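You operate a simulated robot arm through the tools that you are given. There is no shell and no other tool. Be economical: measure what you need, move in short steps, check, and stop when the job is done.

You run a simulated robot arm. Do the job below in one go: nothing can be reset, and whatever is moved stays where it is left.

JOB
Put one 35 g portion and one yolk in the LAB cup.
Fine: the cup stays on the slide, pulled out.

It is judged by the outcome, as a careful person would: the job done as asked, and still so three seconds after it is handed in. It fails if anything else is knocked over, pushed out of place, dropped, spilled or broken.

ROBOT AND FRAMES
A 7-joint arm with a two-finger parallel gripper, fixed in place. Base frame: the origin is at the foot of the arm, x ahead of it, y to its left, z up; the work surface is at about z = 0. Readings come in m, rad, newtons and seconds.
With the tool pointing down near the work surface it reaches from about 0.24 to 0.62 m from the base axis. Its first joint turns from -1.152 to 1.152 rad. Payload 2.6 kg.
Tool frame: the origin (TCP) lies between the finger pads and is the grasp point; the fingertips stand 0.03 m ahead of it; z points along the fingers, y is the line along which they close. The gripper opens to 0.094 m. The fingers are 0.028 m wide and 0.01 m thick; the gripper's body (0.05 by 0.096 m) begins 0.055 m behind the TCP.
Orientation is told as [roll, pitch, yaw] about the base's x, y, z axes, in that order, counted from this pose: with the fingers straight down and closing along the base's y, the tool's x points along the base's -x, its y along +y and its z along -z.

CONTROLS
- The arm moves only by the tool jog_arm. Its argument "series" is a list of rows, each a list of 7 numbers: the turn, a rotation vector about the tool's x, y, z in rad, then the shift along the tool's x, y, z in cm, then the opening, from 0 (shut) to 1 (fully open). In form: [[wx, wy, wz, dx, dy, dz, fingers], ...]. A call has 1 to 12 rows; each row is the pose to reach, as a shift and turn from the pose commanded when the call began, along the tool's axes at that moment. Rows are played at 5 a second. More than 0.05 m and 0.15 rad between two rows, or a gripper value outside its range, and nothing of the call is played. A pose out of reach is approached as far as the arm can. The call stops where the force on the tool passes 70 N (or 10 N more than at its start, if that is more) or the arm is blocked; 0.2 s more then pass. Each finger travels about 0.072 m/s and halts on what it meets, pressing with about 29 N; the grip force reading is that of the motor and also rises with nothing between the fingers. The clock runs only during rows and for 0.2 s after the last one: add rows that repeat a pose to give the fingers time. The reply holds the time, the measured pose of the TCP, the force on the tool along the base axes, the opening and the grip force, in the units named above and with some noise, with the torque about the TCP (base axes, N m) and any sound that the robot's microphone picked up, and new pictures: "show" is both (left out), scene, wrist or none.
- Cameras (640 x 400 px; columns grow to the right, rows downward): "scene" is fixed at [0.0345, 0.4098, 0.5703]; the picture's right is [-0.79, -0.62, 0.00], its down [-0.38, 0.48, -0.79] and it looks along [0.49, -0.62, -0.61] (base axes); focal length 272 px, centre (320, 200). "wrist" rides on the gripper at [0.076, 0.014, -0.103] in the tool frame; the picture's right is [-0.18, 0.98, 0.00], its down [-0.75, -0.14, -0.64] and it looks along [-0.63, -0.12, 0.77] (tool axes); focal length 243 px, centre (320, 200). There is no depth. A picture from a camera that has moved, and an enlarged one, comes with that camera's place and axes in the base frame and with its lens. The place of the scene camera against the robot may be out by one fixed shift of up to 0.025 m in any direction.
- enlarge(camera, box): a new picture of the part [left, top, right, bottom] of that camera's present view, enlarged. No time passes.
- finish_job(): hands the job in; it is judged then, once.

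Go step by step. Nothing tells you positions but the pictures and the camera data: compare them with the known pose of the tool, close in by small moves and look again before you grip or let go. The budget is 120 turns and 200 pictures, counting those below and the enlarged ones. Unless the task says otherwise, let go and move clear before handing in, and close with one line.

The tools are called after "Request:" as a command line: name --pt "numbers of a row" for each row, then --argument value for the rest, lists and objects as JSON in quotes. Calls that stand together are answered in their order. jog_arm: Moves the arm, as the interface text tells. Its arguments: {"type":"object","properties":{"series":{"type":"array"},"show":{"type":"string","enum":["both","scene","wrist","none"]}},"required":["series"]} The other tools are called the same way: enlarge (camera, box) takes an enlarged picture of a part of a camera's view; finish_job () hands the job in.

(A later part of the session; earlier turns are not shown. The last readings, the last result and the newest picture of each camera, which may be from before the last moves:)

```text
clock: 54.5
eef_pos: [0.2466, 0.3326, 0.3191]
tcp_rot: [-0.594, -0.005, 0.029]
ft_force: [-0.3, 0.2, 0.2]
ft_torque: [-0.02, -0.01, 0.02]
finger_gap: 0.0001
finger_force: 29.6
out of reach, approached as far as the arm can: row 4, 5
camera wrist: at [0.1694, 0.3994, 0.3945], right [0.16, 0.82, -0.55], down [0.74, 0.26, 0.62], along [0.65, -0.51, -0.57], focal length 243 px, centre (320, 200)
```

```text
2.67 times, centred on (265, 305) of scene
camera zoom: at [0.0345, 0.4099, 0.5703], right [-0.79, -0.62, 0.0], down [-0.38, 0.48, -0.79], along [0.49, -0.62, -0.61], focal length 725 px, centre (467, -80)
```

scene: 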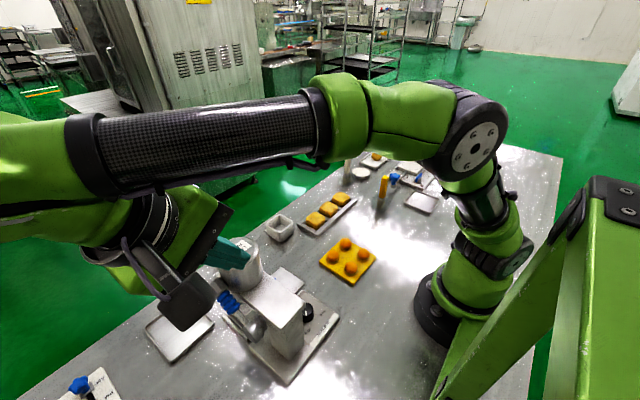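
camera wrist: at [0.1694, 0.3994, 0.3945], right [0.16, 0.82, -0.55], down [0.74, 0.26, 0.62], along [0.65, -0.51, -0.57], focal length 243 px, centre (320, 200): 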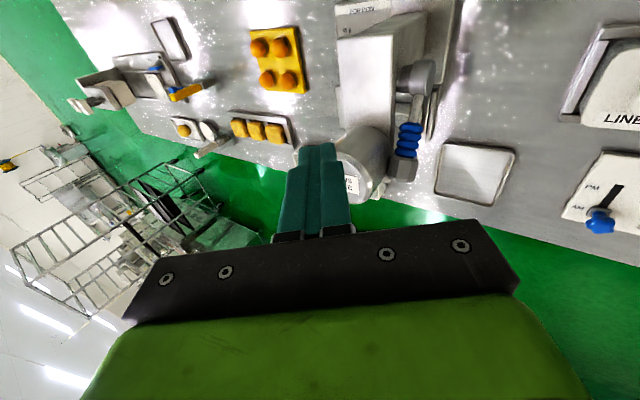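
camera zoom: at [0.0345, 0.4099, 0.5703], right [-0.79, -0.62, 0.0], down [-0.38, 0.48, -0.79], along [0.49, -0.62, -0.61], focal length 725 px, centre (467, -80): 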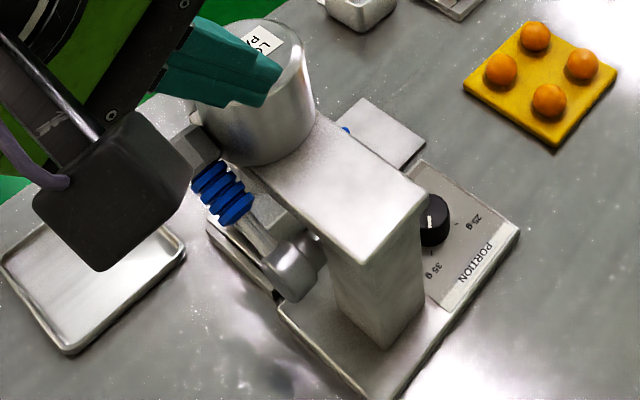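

Request:
jog_arm --pt "-0.07 0 0 -3.5 1.5 0 0" --pt "-0.145 0 0 -7 3 0 0" --pt "-0.145 0 0 -7.8 5 2 0" --pt "-0.145 0 0 -7.8 5.67 5.46 0"

Request:
enlarge --camera "scene" --box '[160, 220, 340, 380]'

Request:
enlarge --camera "wrist" --box '[240, 0, 480, 240]'

```text
clock: 55.5
eef_pos: [0.3261, 0.35, 0.2434]
tcp_rot: [-0.448, -0.003, 0.023]
ft_force: [-0.9, -0.6, 0.4]
ft_torque: [-0.02, -0.03, 0.02]
finger_gap: 0.0
finger_force: 28.5
camera wrist: at [0.2491, 0.4047, 0.3289], right [0.16, 0.89, -0.42], down [0.75, 0.17, 0.64], along [0.64, -0.42, -0.64], focal length 243 px, centre (320, 200)
```

scene: 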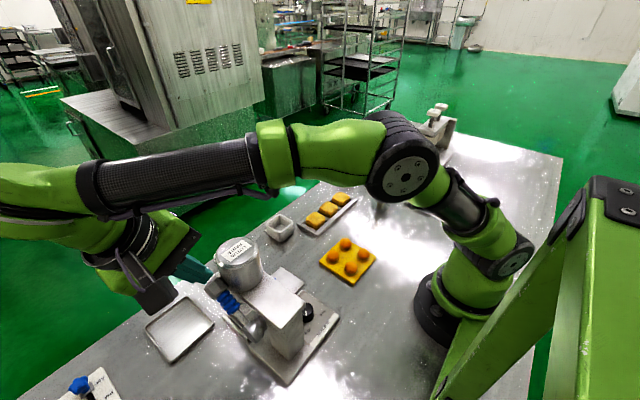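
wrist: 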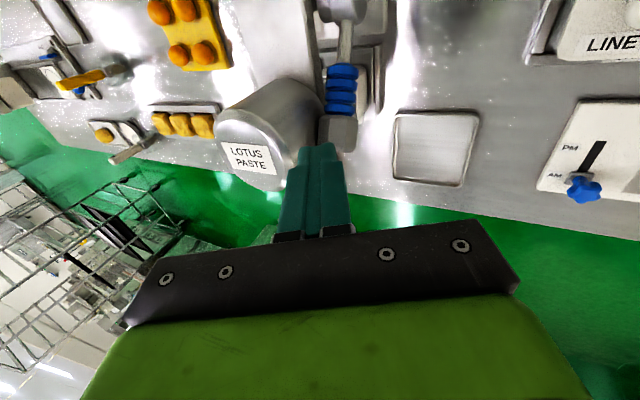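

```text
2.50 times, centred on (250, 300) of scene
camera zoom: at [0.0345, 0.4099, 0.5703], right [-0.79, -0.62, 0.0], down [-0.38, 0.48, -0.79], along [0.49, -0.62, -0.61], focal length 680 px, centre (495, -50)
```

zoom: 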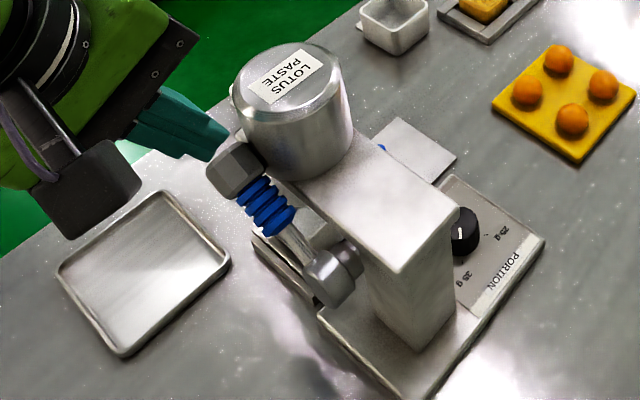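

```text
1.67 times, centred on (360, 120) of wrist
camera zoom: at [0.2491, 0.4047, 0.3289], right [0.16, 0.89, -0.42], down [0.75, 0.17, 0.64], along [0.64, -0.42, -0.64], focal length 404 px, centre (253, 333)
```

zoom: 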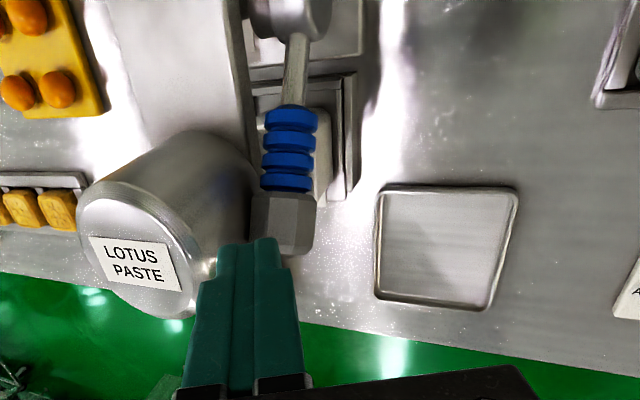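

Request:
jog_arm --pt "0 0 0 0 1.3 2.7 0" --pt "0 0 0 -0.1 1.78 3.69 0" --pt "0 0 0 -0.8 2.08 4.32 0" --pt "0 0 0 -1.6 2.42 5.05 0"

Request:
enlarge --camera "scene" --box '[160, 220, 340, 380]'

```text
clock: 56.5
eef_pos: [0.3411, 0.3503, 0.1851]
tcp_rot: [-0.449, -0.003, 0.026]
ft_force: [-1.0, 2.9, 1.5]
ft_torque: [0.02, 0.07, -0.05]
finger_gap: 0.0003
finger_force: 29.2
camera wrist: at [0.2639, 0.406, 0.2702], right [0.16, 0.89, -0.43], down [0.75, 0.17, 0.64], along [0.64, -0.42, -0.64], focal length 243 px, centre (320, 200)
```

scene: 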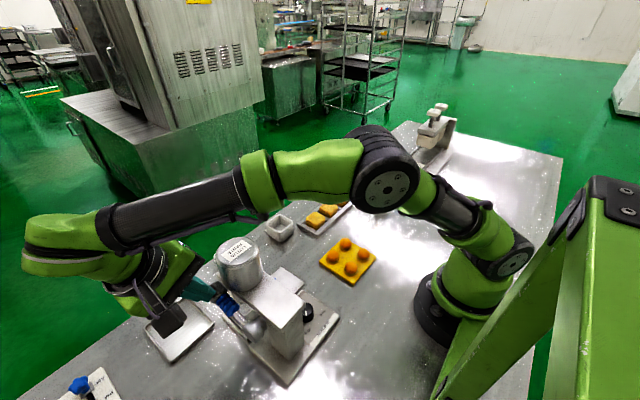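
wrist: 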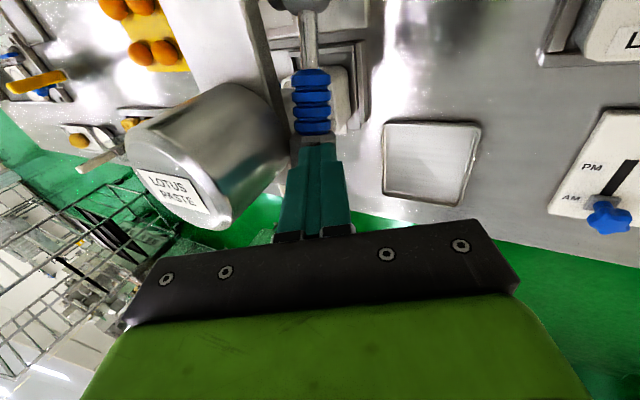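

```text
2.50 times, centred on (250, 300) of scene
camera zoom: at [0.0344, 0.4098, 0.5703], right [-0.79, -0.62, 0.0], down [-0.38, 0.48, -0.79], along [0.49, -0.62, -0.61], focal length 680 px, centre (495, -50)
```

zoom: 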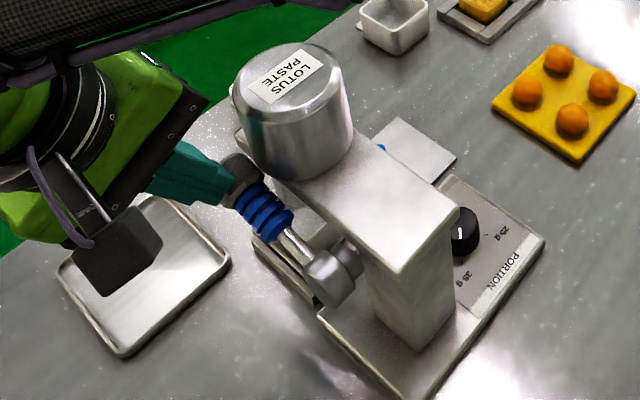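

Request:
jog_arm --pt "0 0 0 -0.9 0.43 0.9 0" --pt "0 0 0 -1.57 0.87 1.8 0" --pt "0 0 0 -2.0 1.43 2.97 0" --pt "0 0 0 -2.35 2.0 4.14 0"

Request:
enlarge --camera "scene" --box '[160, 220, 340, 380]'

```text
clock: 57.5
eef_pos: [0.3643, 0.3526, 0.1414]
tcp_rot: [-0.446, -0.004, 0.025]
ft_force: [-2.2, 4.2, 3.7]
ft_torque: [0.02, 0.12, -0.1]
finger_gap: 0.0
finger_force: 28.9
camera wrist: at [0.2872, 0.4071, 0.2253], right [0.16, 0.89, -0.42], down [0.75, 0.17, 0.64], along [0.65, -0.42, -0.64], focal length 243 px, centre (320, 200)
```

scene: 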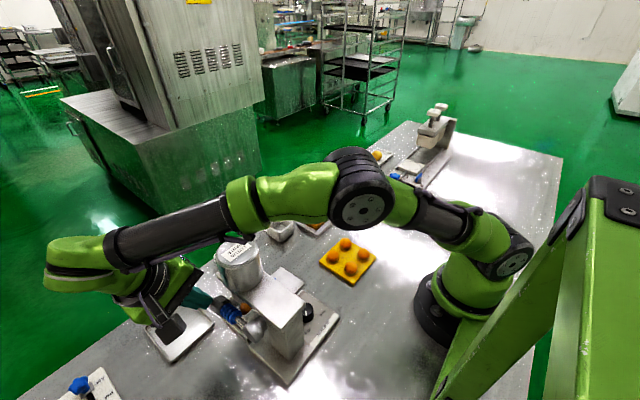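
wrist: 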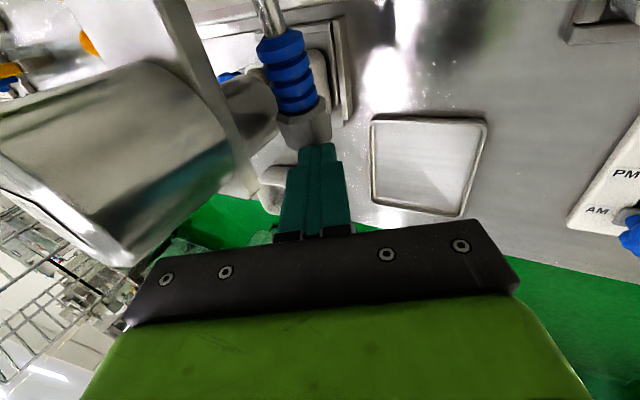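

```text
2.50 times, centred on (250, 300) of scene
camera zoom: at [0.0345, 0.4098, 0.5703], right [-0.79, -0.62, 0.0], down [-0.38, 0.48, -0.79], along [0.49, -0.62, -0.61], focal length 680 px, centre (495, -50)
```

zoom: 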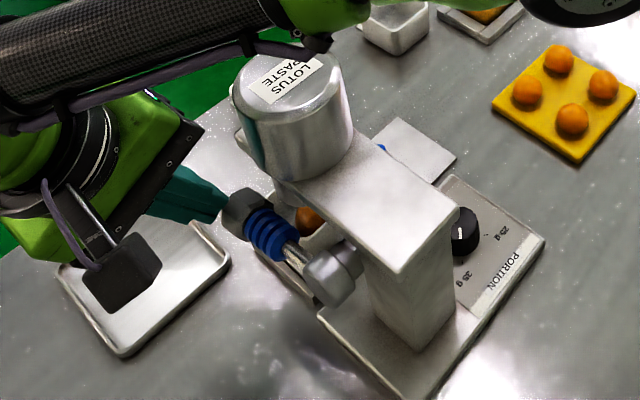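

Request:
enlarge --camera "scene" --box '[210, 280, 270, 340]'

Request:
enlarge --camera "wrist" --box '[180, 0, 380, 200]'

```text
6.67 times, centred on (240, 310) of scene
camera zoom: at [0.0345, 0.4098, 0.5703], right [-0.79, -0.62, 0.0], down [-0.38, 0.48, -0.79], along [0.49, -0.62, -0.61], focal length 1813 px, centre (853, -533)
```

zoom: 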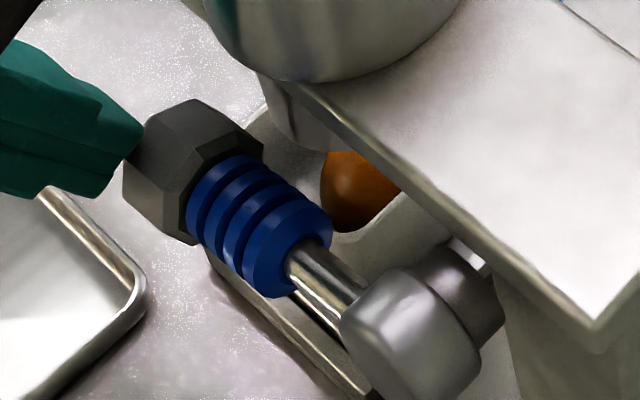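

```text
2.00 times, centred on (280, 100) of wrist
camera zoom: at [0.2872, 0.4071, 0.2253], right [0.16, 0.89, -0.42], down [0.75, 0.17, 0.64], along [0.65, -0.42, -0.64], focal length 485 px, centre (400, 400)
```

zoom: 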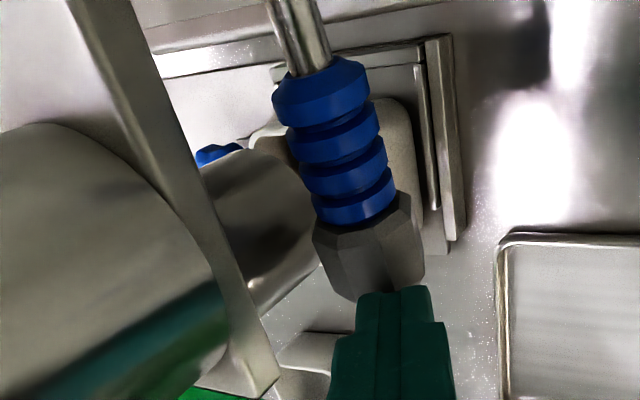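

Request:
jog_arm --pt "0 0 0 0.35 -0.57 -1.17 0" --pt "0 0 0 0.8 -1.13 -2.34 0" --pt "0 0 0 1.5 -1.57 -3.24 0" --pt "0 0 0 2.35 -2.0 -4.14 0" --pt "0 0 0 3.8 -3.0 -6.3 0" --pt "0 0 0 3.8 -4.4 -9 0" --pt "0 0 0 3.8 -6 -12.5 0"

Request:
enlarge --camera "scene" --box '[160, 220, 340, 380]'

Request:
enlarge --camera "scene" --box '[210, 280, 270, 340]'

```text
clock: 59.1
eef_pos: [0.3247, 0.3504, 0.2777]
tcp_rot: [-0.448, -0.002, 0.026]
ft_force: [-0.1, 1.1, -0.1]
ft_torque: [0.01, 0.0, -0.01]
finger_gap: 0.0
finger_force: 29.0
camera wrist: at [0.2485, 0.4054, 0.3634], right [0.16, 0.89, -0.43], down [0.75, 0.17, 0.64], along [0.64, -0.42, -0.64], focal length 243 px, centre (320, 200)
```

scene: 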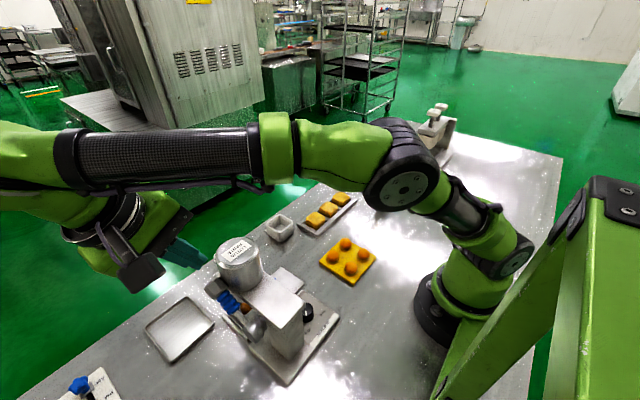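
wrist: 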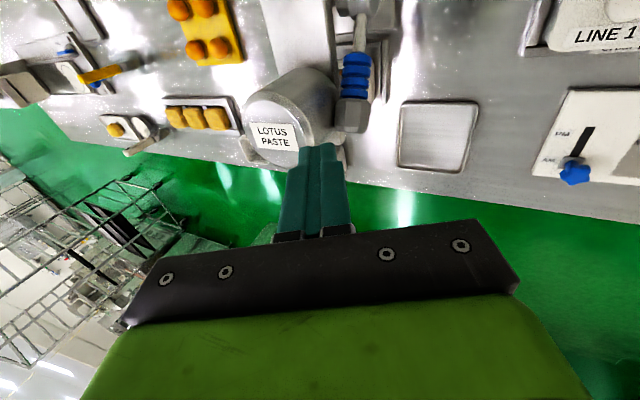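

```text
2.50 times, centred on (250, 300) of scene
camera zoom: at [0.0345, 0.4098, 0.5703], right [-0.79, -0.62, 0.0], down [-0.38, 0.48, -0.79], along [0.49, -0.62, -0.61], focal length 680 px, centre (495, -50)
```

zoom: 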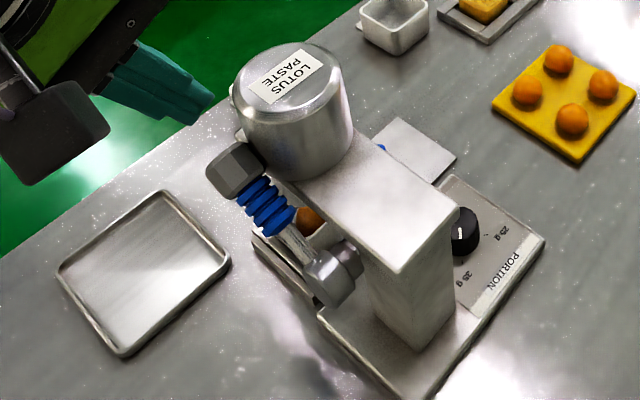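

```text
6.67 times, centred on (240, 310) of scene
camera zoom: at [0.0345, 0.4098, 0.5703], right [-0.79, -0.62, 0.0], down [-0.38, 0.48, -0.79], along [0.49, -0.62, -0.61], focal length 1813 px, centre (853, -533)
```

zoom: 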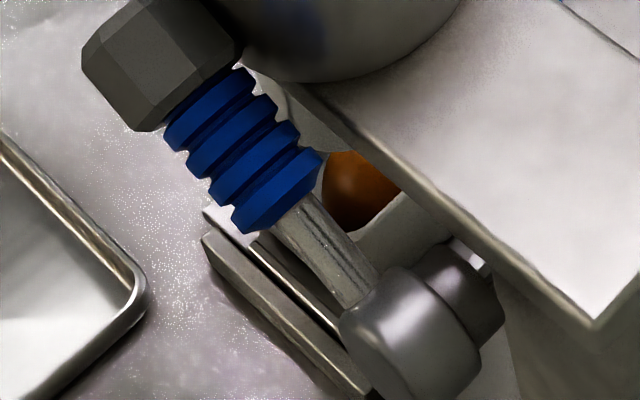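

Request:
jog_arm --pt "-0.12 0 0 0 -1.5 -3 0.2" --pt "-0.24 0 0 0 -3 -6 0.4" --pt "-0.36 0 0 0 -3.5 -7 0.5" --pt "-0.448 0 0 0 -3.5 -7 0.5" --show "none"

```text
clock: 60.1
eef_pos: [0.3246, 0.3483, 0.3572]
tcp_rot: [0.001, -0.003, 0.026]
ft_force: [-1.0, 0.1, 0.3]
ft_torque: [0.02, -0.01, 0.02]
finger_gap: 0.0469
finger_force: 0.0
```

Request:
jog_arm --pt "0 0 -0.14 -0.2 -2 0 0.5" --pt "0 0 -0.28 -0.4 -4 0 0.5" --pt "0 0 -0.42 -0.6 -6 0 0.5" --pt "0 0 -0.56 -0.8 -8 0 0.5" --pt "0 0 -0.7 -1 -10 0 0.5" --pt "0 0 -0.84 -1.2 -12 0 0.5" --pt "0 0 -0.98 -1.45 -14 0 0.5" --pt "0 0 -1.12 -1.45 -16 0 0.5" --pt "0 0 -1.26 -1.45 -18 2 0.5" --pt "0 0 -1.4 -1.45 -20 5 0.5" --pt "0 0 -1.54 -1.45 -21.3 7.7 0.5" --show "none"

Request:
jog_arm --pt "0 -0.12 0 0 0 0 0.5" --pt "0 -0.25 0 0 0 0 0.5" --pt "0 -0.38 0 0 0 0 0.5" --pt "0 -0.5 0 0 0 0 0.5" --show "wrist"

```text
clock: 62.5
eef_pos: [0.3454, 0.1358, 0.278]
tcp_rot: [-0.004, -0.001, 1.569]
ft_force: [0.2, -0.3, -0.6]
ft_torque: [0.02, -0.01, 0.01]
finger_gap: 0.0471
finger_force: 0.0
```

```text
clock: 63.5
eef_pos: [0.3461, 0.136, 0.2804]
tcp_rot: [-0.007, -0.501, 1.569]
ft_force: [0.2, 0.3, -0.8]
ft_torque: [-0.02, 0.01, 0.03]
finger_gap: 0.0469
finger_force: 0.0
camera wrist: at [0.3321, 0.0201, 0.3323], right [-0.98, 0.17, 0.08], down [0.14, 0.35, 0.93], along [0.12, 0.92, -0.37], focal length 243 px, centre (320, 200)
```

wrist: 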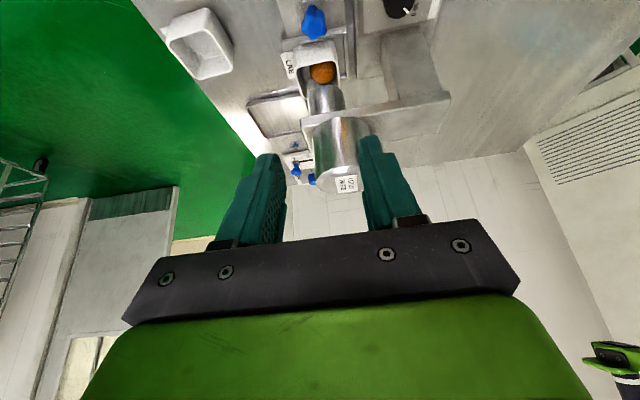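

Request:
jog_arm --pt "0 0 0 2 0.1 4 0.5" --pt "0 0 0 4 0.1 8 0.5" --pt "0 0 0 5.7 0.1 11.7 0.5" --pt "0 0 0 5.7 0.1 16 0.5" --pt "0 0 0 5.7 0.1 20 0.5" --pt "0 0 0 5.7 0.1 23.7 0.5" --show "wrist"

Request:
enlarge --camera "wrist" --box '[220, 50, 440, 240]'

```text
clock: 64.9
eef_pos: [0.3468, 0.1992, 0.047]
tcp_rot: [-0.007, -0.499, 1.568]
ft_force: [0.1, -0.2, -0.7]
ft_torque: [-0.01, 0.01, -0.04]
finger_gap: 0.0471
finger_force: 0.0
camera wrist: at [0.3319, 0.0845, 0.0994], right [-0.98, 0.17, 0.08], down [0.14, 0.35, 0.93], along [0.12, 0.92, -0.37], focal length 243 px, centre (320, 200)
```

wrist: 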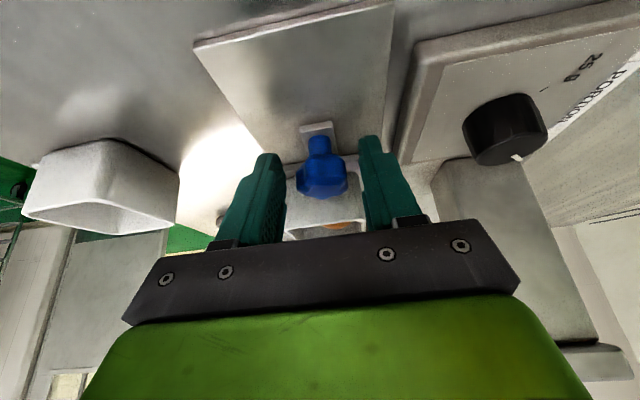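

```text
2.11 times, centred on (330, 145) of wrist
camera zoom: at [0.3319, 0.0845, 0.0994], right [-0.98, 0.17, 0.08], down [0.14, 0.35, 0.93], along [0.12, 0.92, -0.37], focal length 511 px, centre (299, 316)
```

zoom: 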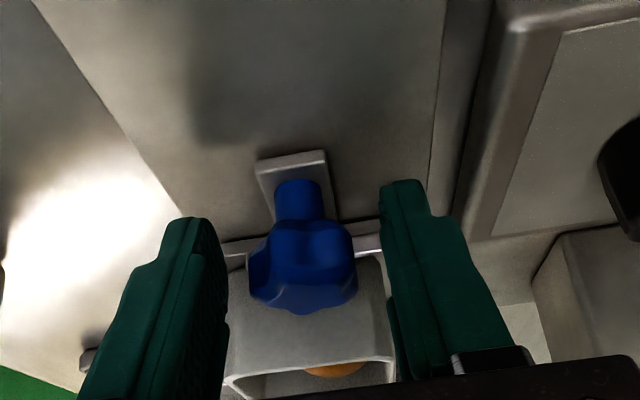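

Knob is between the fingers and the ball is in the cup. Grip, then pull the slide out slowly.

Request:
jog_arm --pt "0 0 0 0 0.1 0 0.38" --pt "0 0 0 0 0.1 0 0.25" --pt "0 0 0 0 0.1 0 0.2" --pt "0 0 0 0 0.1 0 0.2" --pt "0 0 0 0.44 0.1 -0.24 0.2" --pt "0 0 0 1.05 0.1 -0.58 0.2" --pt "0 0 0 1.75 0.1 -0.96 0.2" --pt "0 0 0 2.63 0.1 -1.45 0.2" --pt "0 0 0 3.5 0.1 -1.93 0.2" --show "wrist"

Request:
jog_arm --pt "0 0 0 0.88 0 -0.48 0.2" --pt "0 0 0 1.75 0 -0.96 0.2" --pt "0 0 0 2.63 0 -1.45 0.2" --pt "0 0 0 3.5 0 -1.93 0.2" --pt "0 0 0 4.1 0 -2.26 0.2"

```text
clock: 66.9
eef_pos: [0.346, 0.1587, 0.0458]
tcp_rot: [-0.001, -0.502, 1.569]
ft_force: [-14.8, 1.3, 33.9]
ft_torque: [0.56, 0.26, 0.2]
finger_gap: 0.0281
finger_force: 44.9
camera wrist: at [0.3311, 0.0443, 0.0984], right [-0.98, 0.17, 0.09], down [0.14, 0.35, 0.93], along [0.12, 0.92, -0.37], focal length 243 px, centre (320, 200)
```

wrist: 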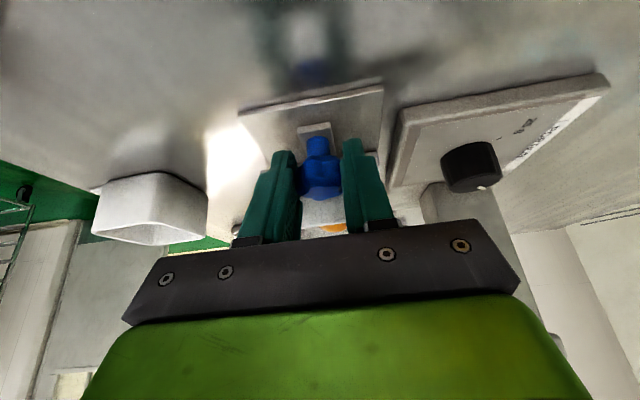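

```text
clock: 68.1
eef_pos: [0.345, 0.1113, 0.0453]
tcp_rot: [-0.003, -0.499, 1.565]
ft_force: [-2.6, -0.1, 16.0]
ft_torque: [0.99, 0.33, -0.04]
finger_gap: 0.0285
finger_force: 45.1
camera wrist: at [0.3307, -0.0041, 0.098], right [-0.98, 0.17, 0.08], down [0.14, 0.35, 0.92], along [0.13, 0.92, -0.37], focal length 243 px, centre (320, 200)
```

scene: 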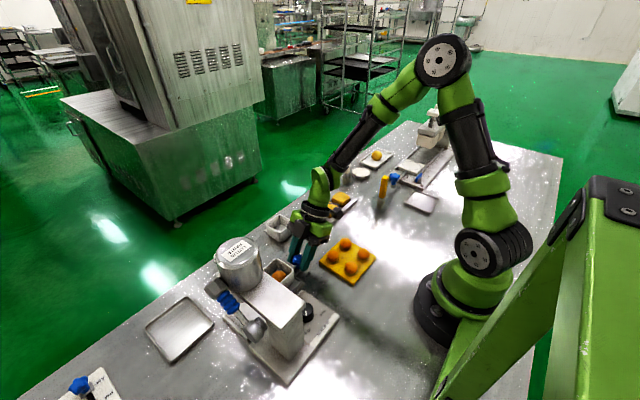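
wrist: 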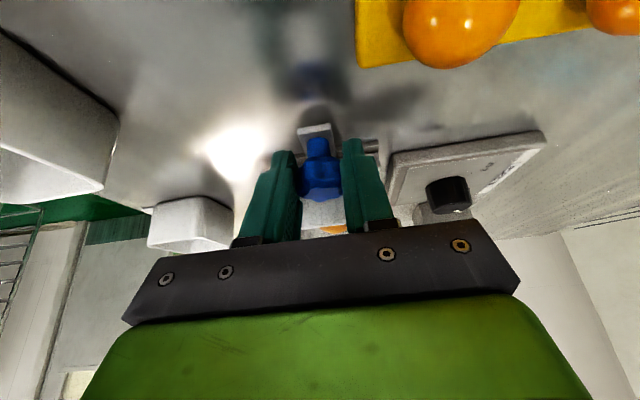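

Request:
jog_arm --pt "0 0 0 0.26 0 -0.14 0.2" --pt "0 0 0 0.48 0 -0.26 0.2" --show "none"

Request:
jog_arm --pt "0 0 0 0 0 0 0.35" --pt "0 0 0 0 0 0 0.5" --pt "0 0 0 0 0 -4 0.5" --pt "0 0 0 0 0 -8 0.6" --pt "0 0.12 0 -1 0 -12 0.8" --pt "0 0.25 0 -2.5 0 -15 0.8" --pt "0 0.38 0 -4 0 -18 0.8" --pt "0 0.49 0 -5.5 0 -21 0.8"

Request:
enlarge --camera "wrist" --box '[200, 0, 440, 180]'

Request:
enlarge --camera "scene" --box '[240, 220, 390, 320]'

```text
clock: 68.7
eef_pos: [0.3436, 0.1076, 0.0449]
tcp_rot: [-0.006, -0.502, 1.57]
ft_force: [4.7, 12.7, 5.5]
ft_torque: [-0.86, 0.16, -0.13]
finger_gap: 0.0284
finger_force: 45.3
```

```text
clock: 70.5
eef_pos: [0.3427, 0.0532, 0.2562]
tcp_rot: [-0.002, -0.008, 1.562]
ft_force: [0.1, -0.1, -0.2]
ft_torque: [0.01, -0.01, 0.0]
finger_gap: 0.0755
finger_force: 0.0
camera wrist: at [0.3285, -0.0224, 0.357], right [-0.98, 0.19, 0.0], down [0.14, 0.75, 0.65], along [0.12, 0.64, -0.76], focal length 243 px, centre (320, 200)
```

scene: 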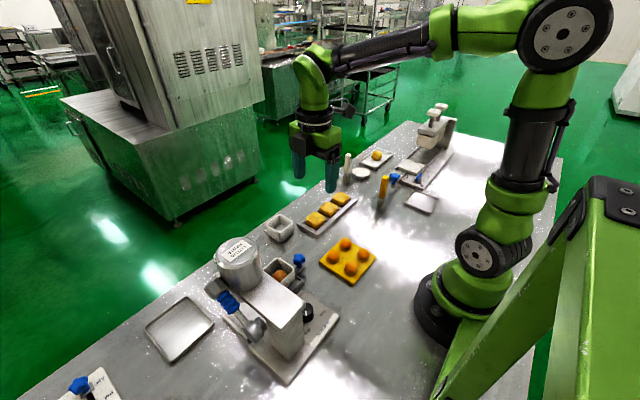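
wrist: 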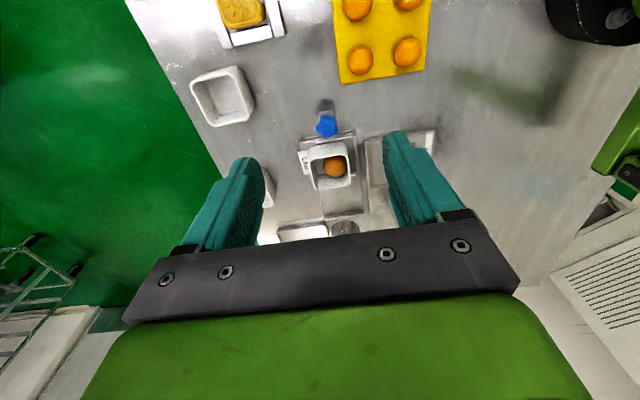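

```text
2.22 times, centred on (320, 90) of wrist
camera zoom: at [0.3285, -0.0224, 0.357], right [-0.98, 0.19, 0.0], down [0.14, 0.75, 0.65], along [0.12, 0.64, -0.76], focal length 539 px, centre (320, 444)
```

zoom: 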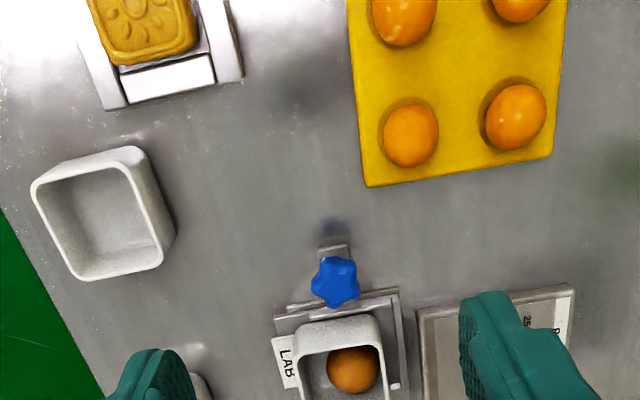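

```text
4.00 times, centred on (315, 270) of scene
camera zoom: at [0.0345, 0.4098, 0.5703], right [-0.79, -0.62, 0.0], down [-0.38, 0.48, -0.79], along [0.49, -0.62, -0.61], focal length 1088 px, centre (340, -80)
```

zoom: 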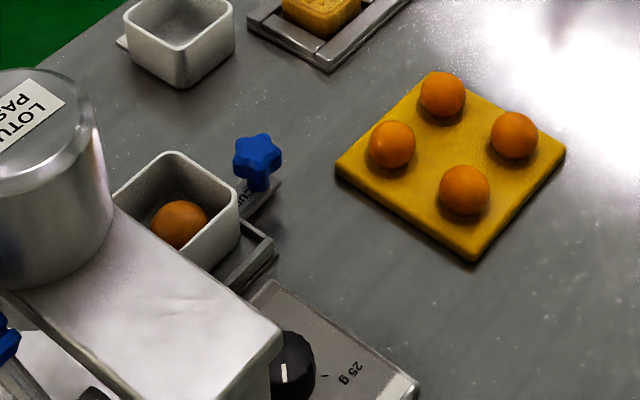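

Request:
jog_arm --pt "0 0 0 0.6 4 0 0.6" --pt "0 0 0 0.6 5.1 4 0.5" --pt "0 0 0 0.6 5.1 8.5 0.5" --pt "0 0 0 0.6 5.1 13 0.5"

Request:
enlarge --camera "wrist" --box '[220, 50, 440, 240]'

```text
clock: 71.5
eef_pos: [0.2927, 0.0496, 0.1235]
tcp_rot: [-0.004, -0.01, 1.566]
ft_force: [0.8, -0.3, 0.3]
ft_torque: [0.0, -0.03, 0.0]
finger_gap: 0.0467
finger_force: 0.1
camera wrist: at [0.2792, -0.0274, 0.2255], right [-0.98, 0.19, 0.0], down [0.14, 0.75, 0.65], along [0.12, 0.64, -0.76], focal length 243 px, centre (320, 200)
```

scene: 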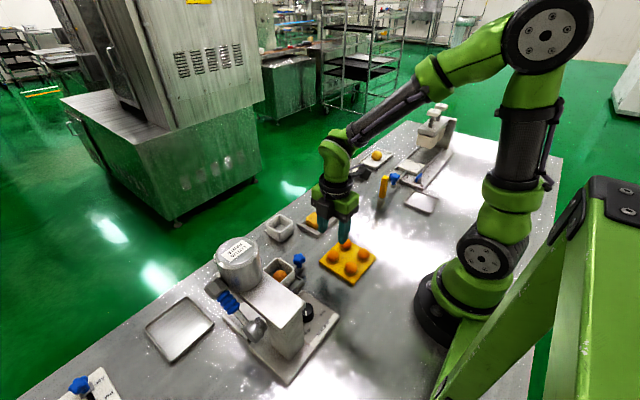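
wrist: 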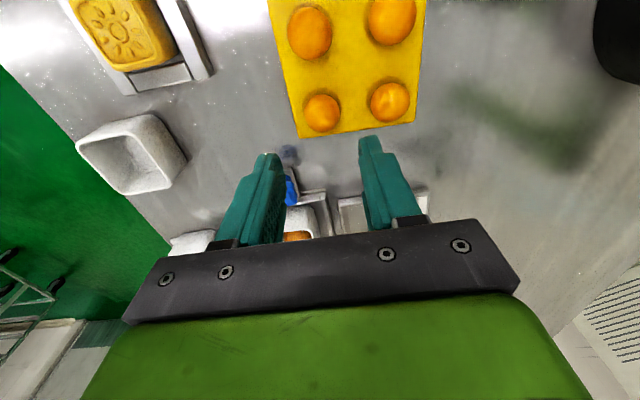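

```text
2.11 times, centred on (330, 145) of wrist
camera zoom: at [0.2792, -0.0274, 0.2255], right [-0.98, 0.19, 0.0], down [0.14, 0.75, 0.65], along [0.12, 0.64, -0.76], focal length 511 px, centre (299, 316)
```

zoom: 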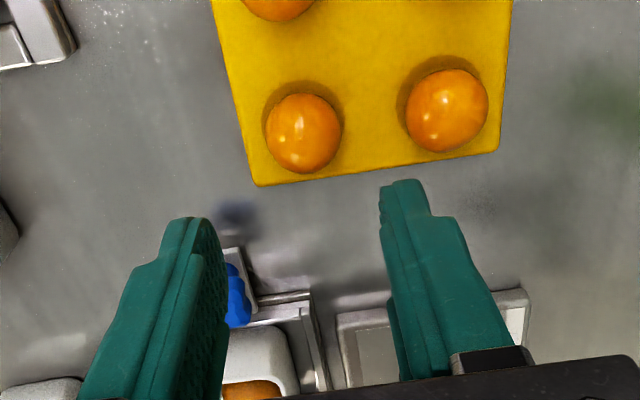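

Request:
jog_arm --pt "0 0 0 0.15 0.1 3 0.5" --pt "0 0 0 0.2 0.1 6 0.5" --pt "0 0 0 0.2 0.1 7.8 0.5"

Request:
enlarge --camera "wrist" --box '[220, 50, 440, 240]'

Request:
enlarge --camera "scene" --box '[300, 200, 400, 300]'

```text
clock: 72.3
eef_pos: [0.2911, 0.0486, 0.0482]
tcp_rot: [-0.003, -0.01, 1.567]
ft_force: [0.8, 0.0, -0.6]
ft_torque: [0.04, -0.01, 0.01]
finger_gap: 0.0469
finger_force: 0.0
camera wrist: at [0.2787, -0.0288, 0.1487], right [-0.98, 0.19, 0.0], down [0.14, 0.75, 0.65], along [0.12, 0.64, -0.76], focal length 243 px, centre (320, 200)
```

scene: 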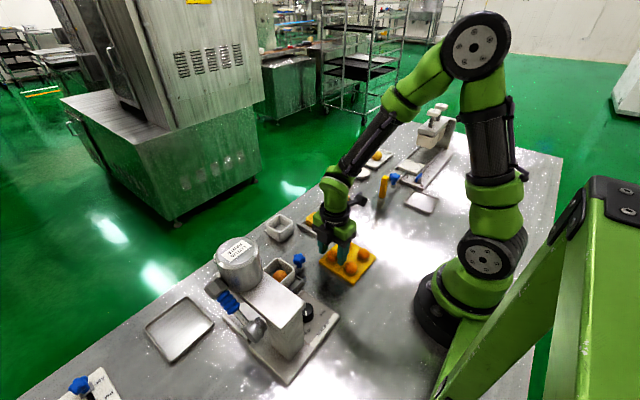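
wrist: 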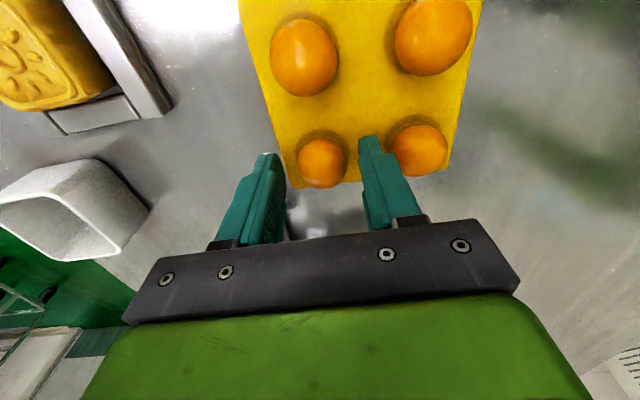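

```text
2.11 times, centred on (330, 145) of wrist
camera zoom: at [0.2787, -0.0288, 0.1487], right [-0.98, 0.19, 0.0], down [0.14, 0.75, 0.65], along [0.12, 0.64, -0.76], focal length 511 px, centre (299, 316)
```

zoom: 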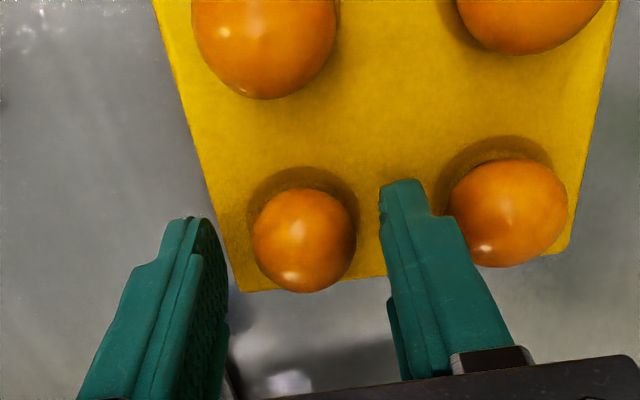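

```text
4.00 times, centred on (350, 250) of scene
camera zoom: at [0.0345, 0.4098, 0.5703], right [-0.79, -0.62, 0.0], down [-0.38, 0.48, -0.79], along [0.49, -0.62, -0.61], focal length 1088 px, centre (200, 0)
```

zoom: 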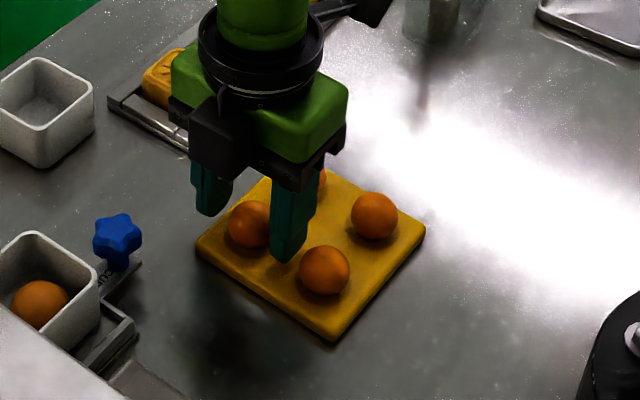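

Request:
jog_arm --pt "0 0 0 0 0 0.3 0.42" --pt "0 0 0 0 0 0.4 0.36" --pt "0 0 0 0 0 0.4 0.33" --pt "0 0 0 0 0 0.4 0.31" --show "wrist"

```text
clock: 73.3
eef_pos: [0.2925, 0.0486, 0.0434]
tcp_rot: [-0.004, -0.008, 1.566]
ft_force: [-0.1, 0.5, 0.3]
ft_torque: [0.01, 0.01, 0.01]
finger_gap: 0.0299
finger_force: 0.5
camera wrist: at [0.2783, -0.0282, 0.1449], right [-0.98, 0.19, 0.0], down [0.14, 0.75, 0.65], along [0.12, 0.64, -0.76], focal length 243 px, centre (320, 200)
```

wrist: 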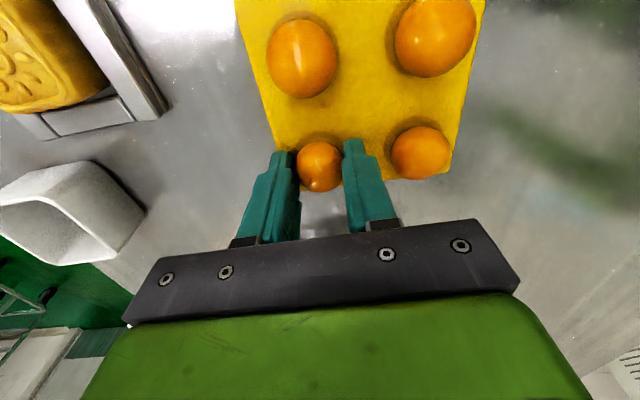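

Request:
jog_arm --pt "0 0 0 0 0 0 0.305" --pt "0 0 0 0 0 0 0.3" --pt "0 0 0 0 0 0 0.3" --show "none"

```text
clock: 74.1
eef_pos: [0.2917, 0.048, 0.0435]
tcp_rot: [-0.003, -0.009, 1.565]
ft_force: [0.3, 0.3, -0.3]
ft_torque: [0.0, 0.03, 0.01]
finger_gap: 0.0294
finger_force: 1.3
```

Request:
jog_arm --pt "0 0 0 0 0 0 0.295" --pt "0 0 0 0 0 0 0.29" --pt "0 0 0 0 0 0 0.285" --pt "0 0 0 0 0 0 0.285" --show "none"

```text
clock: 75.1
eef_pos: [0.2915, 0.0479, 0.0448]
tcp_rot: [-0.004, -0.008, 1.565]
ft_force: [0.0, -0.3, 0.0]
ft_torque: [0.03, -0.03, 0.02]
finger_gap: 0.028
finger_force: 18.9
```

Request:
jog_arm --pt "0 0 0 0 0 -0.5 0.285" --pt "0 0 0 0 0 -2 0.285" --pt "0 0 0 0 0 -4 0.285" --pt "0 0 0 0 0 -7 0.285" --pt "0 0 0 0 0 -10 0.285"

Request:
enlarge --camera "wrist" --box '[220, 50, 440, 240]'

```text
clock: 76.3
eef_pos: [0.2934, 0.0497, 0.1442]
tcp_rot: [-0.005, -0.01, 1.566]
ft_force: [-0.1, -0.7, 0.2]
ft_torque: [-0.02, 0.0, 0.02]
finger_gap: 0.028
finger_force: 12.8
camera wrist: at [0.2798, -0.0269, 0.2453], right [-0.98, 0.19, 0.0], down [0.14, 0.75, 0.65], along [0.12, 0.64, -0.76], focal length 243 px, centre (320, 200)
```

scene: 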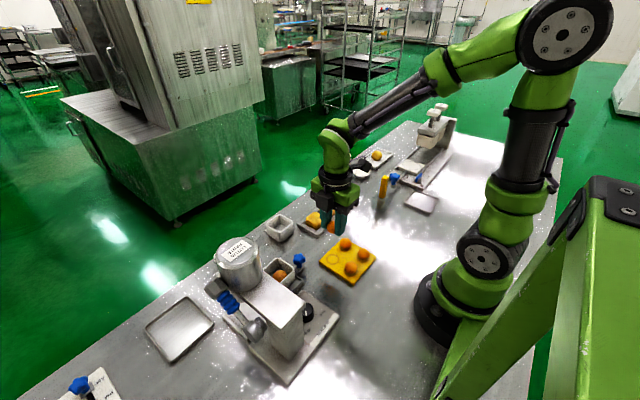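
wrist: 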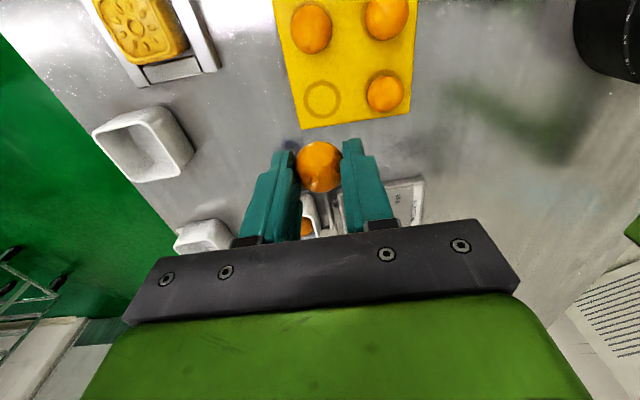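

```text
2.11 times, centred on (330, 145) of wrist
camera zoom: at [0.2798, -0.0269, 0.2453], right [-0.98, 0.19, 0.0], down [0.14, 0.75, 0.65], along [0.12, 0.64, -0.76], focal length 511 px, centre (299, 316)
```

zoom: 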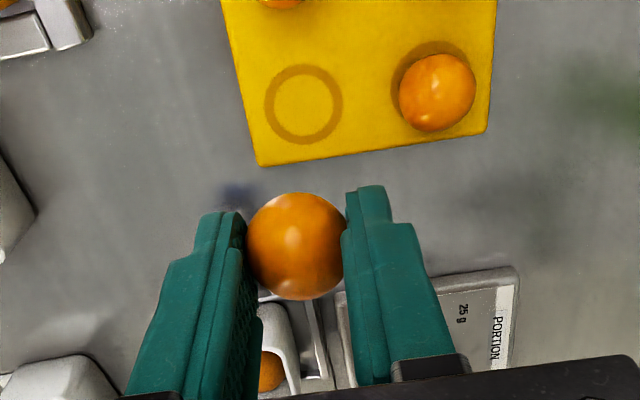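

Request:
jog_arm --pt "0 0 0 -3 -1.5 0 0.285" --pt "0 0 0 -6 -3 0 0.285" --pt "0 0 0 -9 -4.5 0 0.285" --pt "0 0 0 -11.5 -5.8 0 0.285" --pt "0 0 0 -11.5 -5.8 0 0.285"

Request:
enlarge --camera "wrist" --box '[220, 50, 440, 240]'

Request:
enlarge --camera "scene" --box '[230, 200, 350, 320]'

```text
clock: 77.5
eef_pos: [0.3516, 0.1609, 0.1456]
tcp_rot: [-0.003, -0.008, 1.567]
ft_force: [0.0, 0.4, -0.2]
ft_torque: [-0.02, 0.01, 0.0]
finger_gap: 0.0283
finger_force: 6.5
camera wrist: at [0.3371, 0.085, 0.2461], right [-0.98, 0.19, 0.0], down [0.14, 0.75, 0.65], along [0.12, 0.64, -0.76], focal length 243 px, centre (320, 200)
```

scene: 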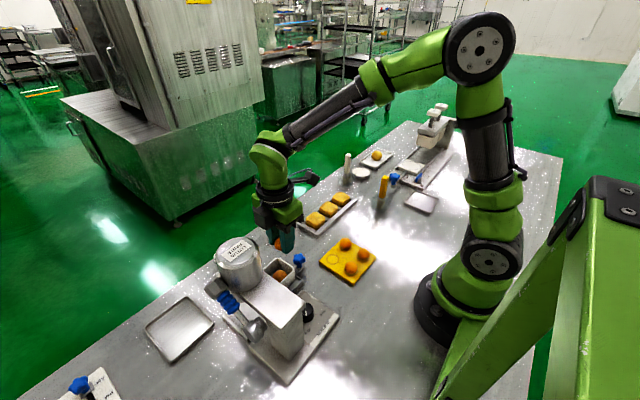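
wrist: 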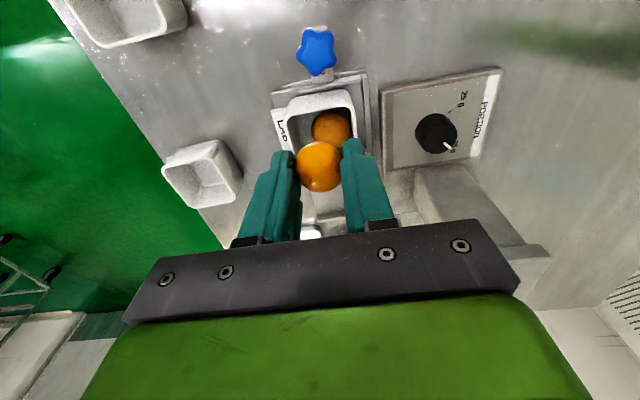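

```text
2.11 times, centred on (330, 145) of wrist
camera zoom: at [0.3371, 0.085, 0.2461], right [-0.98, 0.19, 0.0], down [0.14, 0.75, 0.65], along [0.12, 0.64, -0.76], focal length 511 px, centre (299, 316)
```

zoom: 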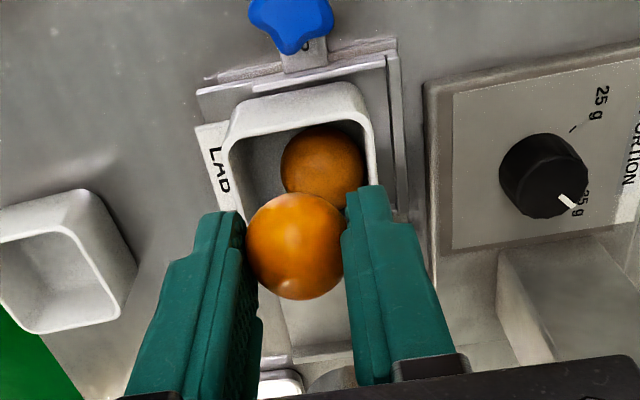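

```text
3.33 times, centred on (290, 260) of scene
camera zoom: at [0.0345, 0.4099, 0.5703], right [-0.79, -0.62, 0.0], down [-0.38, 0.48, -0.79], along [0.49, -0.62, -0.61], focal length 906 px, centre (420, 0)
```

zoom: 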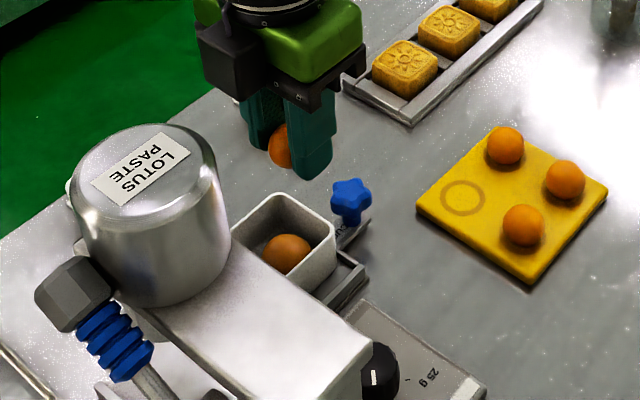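

Request:
jog_arm --pt "0 0 0 -0.7 -0.9 1.5 0.285" --pt "0 0 0 -0.7 -0.9 3.5 0.285" --pt "0 0 0 -0.7 -0.9 5 0.285" --pt "0 0 0 -0.7 -0.9 5.6 0.285" --pt "0 0 0 -0.7 -0.9 5.6 0.285"

Request:
enlarge --camera "wrist" --box '[220, 50, 440, 240]'

Request:
enlarge --camera "scene" --box '[240, 210, 320, 290]'

```text
clock: 78.7
eef_pos: [0.3593, 0.1703, 0.0883]
tcp_rot: [-0.002, -0.009, 1.565]
ft_force: [0.2, -0.4, 1.0]
ft_torque: [-0.01, 0.01, -0.02]
finger_gap: 0.028
finger_force: 0.9
camera wrist: at [0.3459, 0.0934, 0.1899], right [-0.98, 0.19, 0.0], down [0.14, 0.75, 0.65], along [0.12, 0.64, -0.76], focal length 243 px, centre (320, 200)
```

scene: 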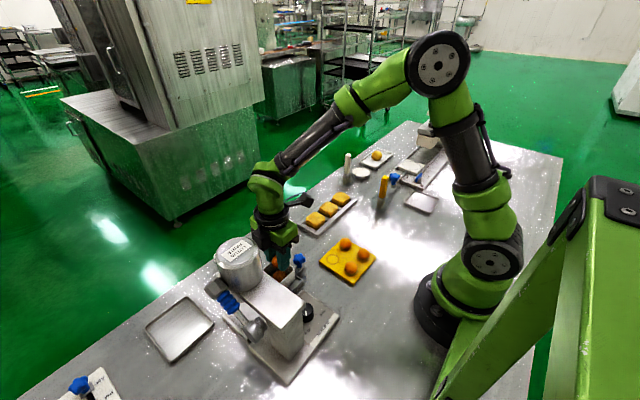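
wrist: 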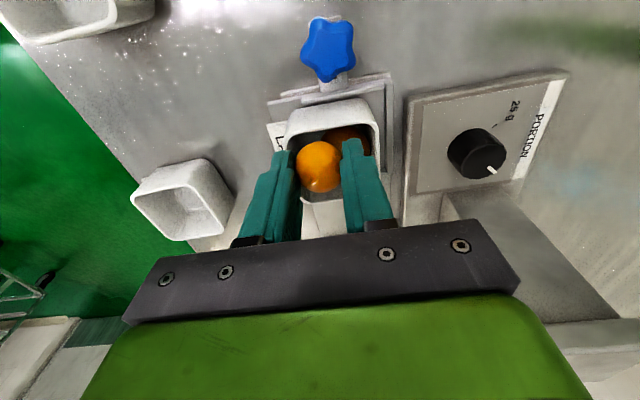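

```text
2.11 times, centred on (330, 145) of wrist
camera zoom: at [0.3459, 0.0934, 0.1899], right [-0.98, 0.19, 0.0], down [0.14, 0.75, 0.65], along [0.12, 0.64, -0.76], focal length 511 px, centre (299, 316)
```

zoom: 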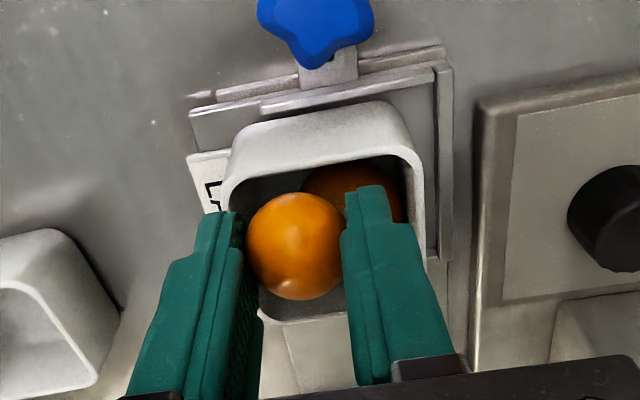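

```text
5.00 times, centred on (280, 250) of scene
camera zoom: at [0.0345, 0.4098, 0.5703], right [-0.79, -0.62, 0.0], down [-0.38, 0.48, -0.79], along [0.49, -0.62, -0.61], focal length 1360 px, centre (520, -50)
```

zoom: 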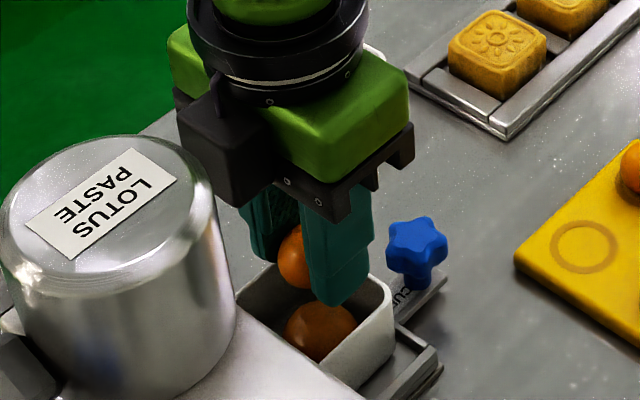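

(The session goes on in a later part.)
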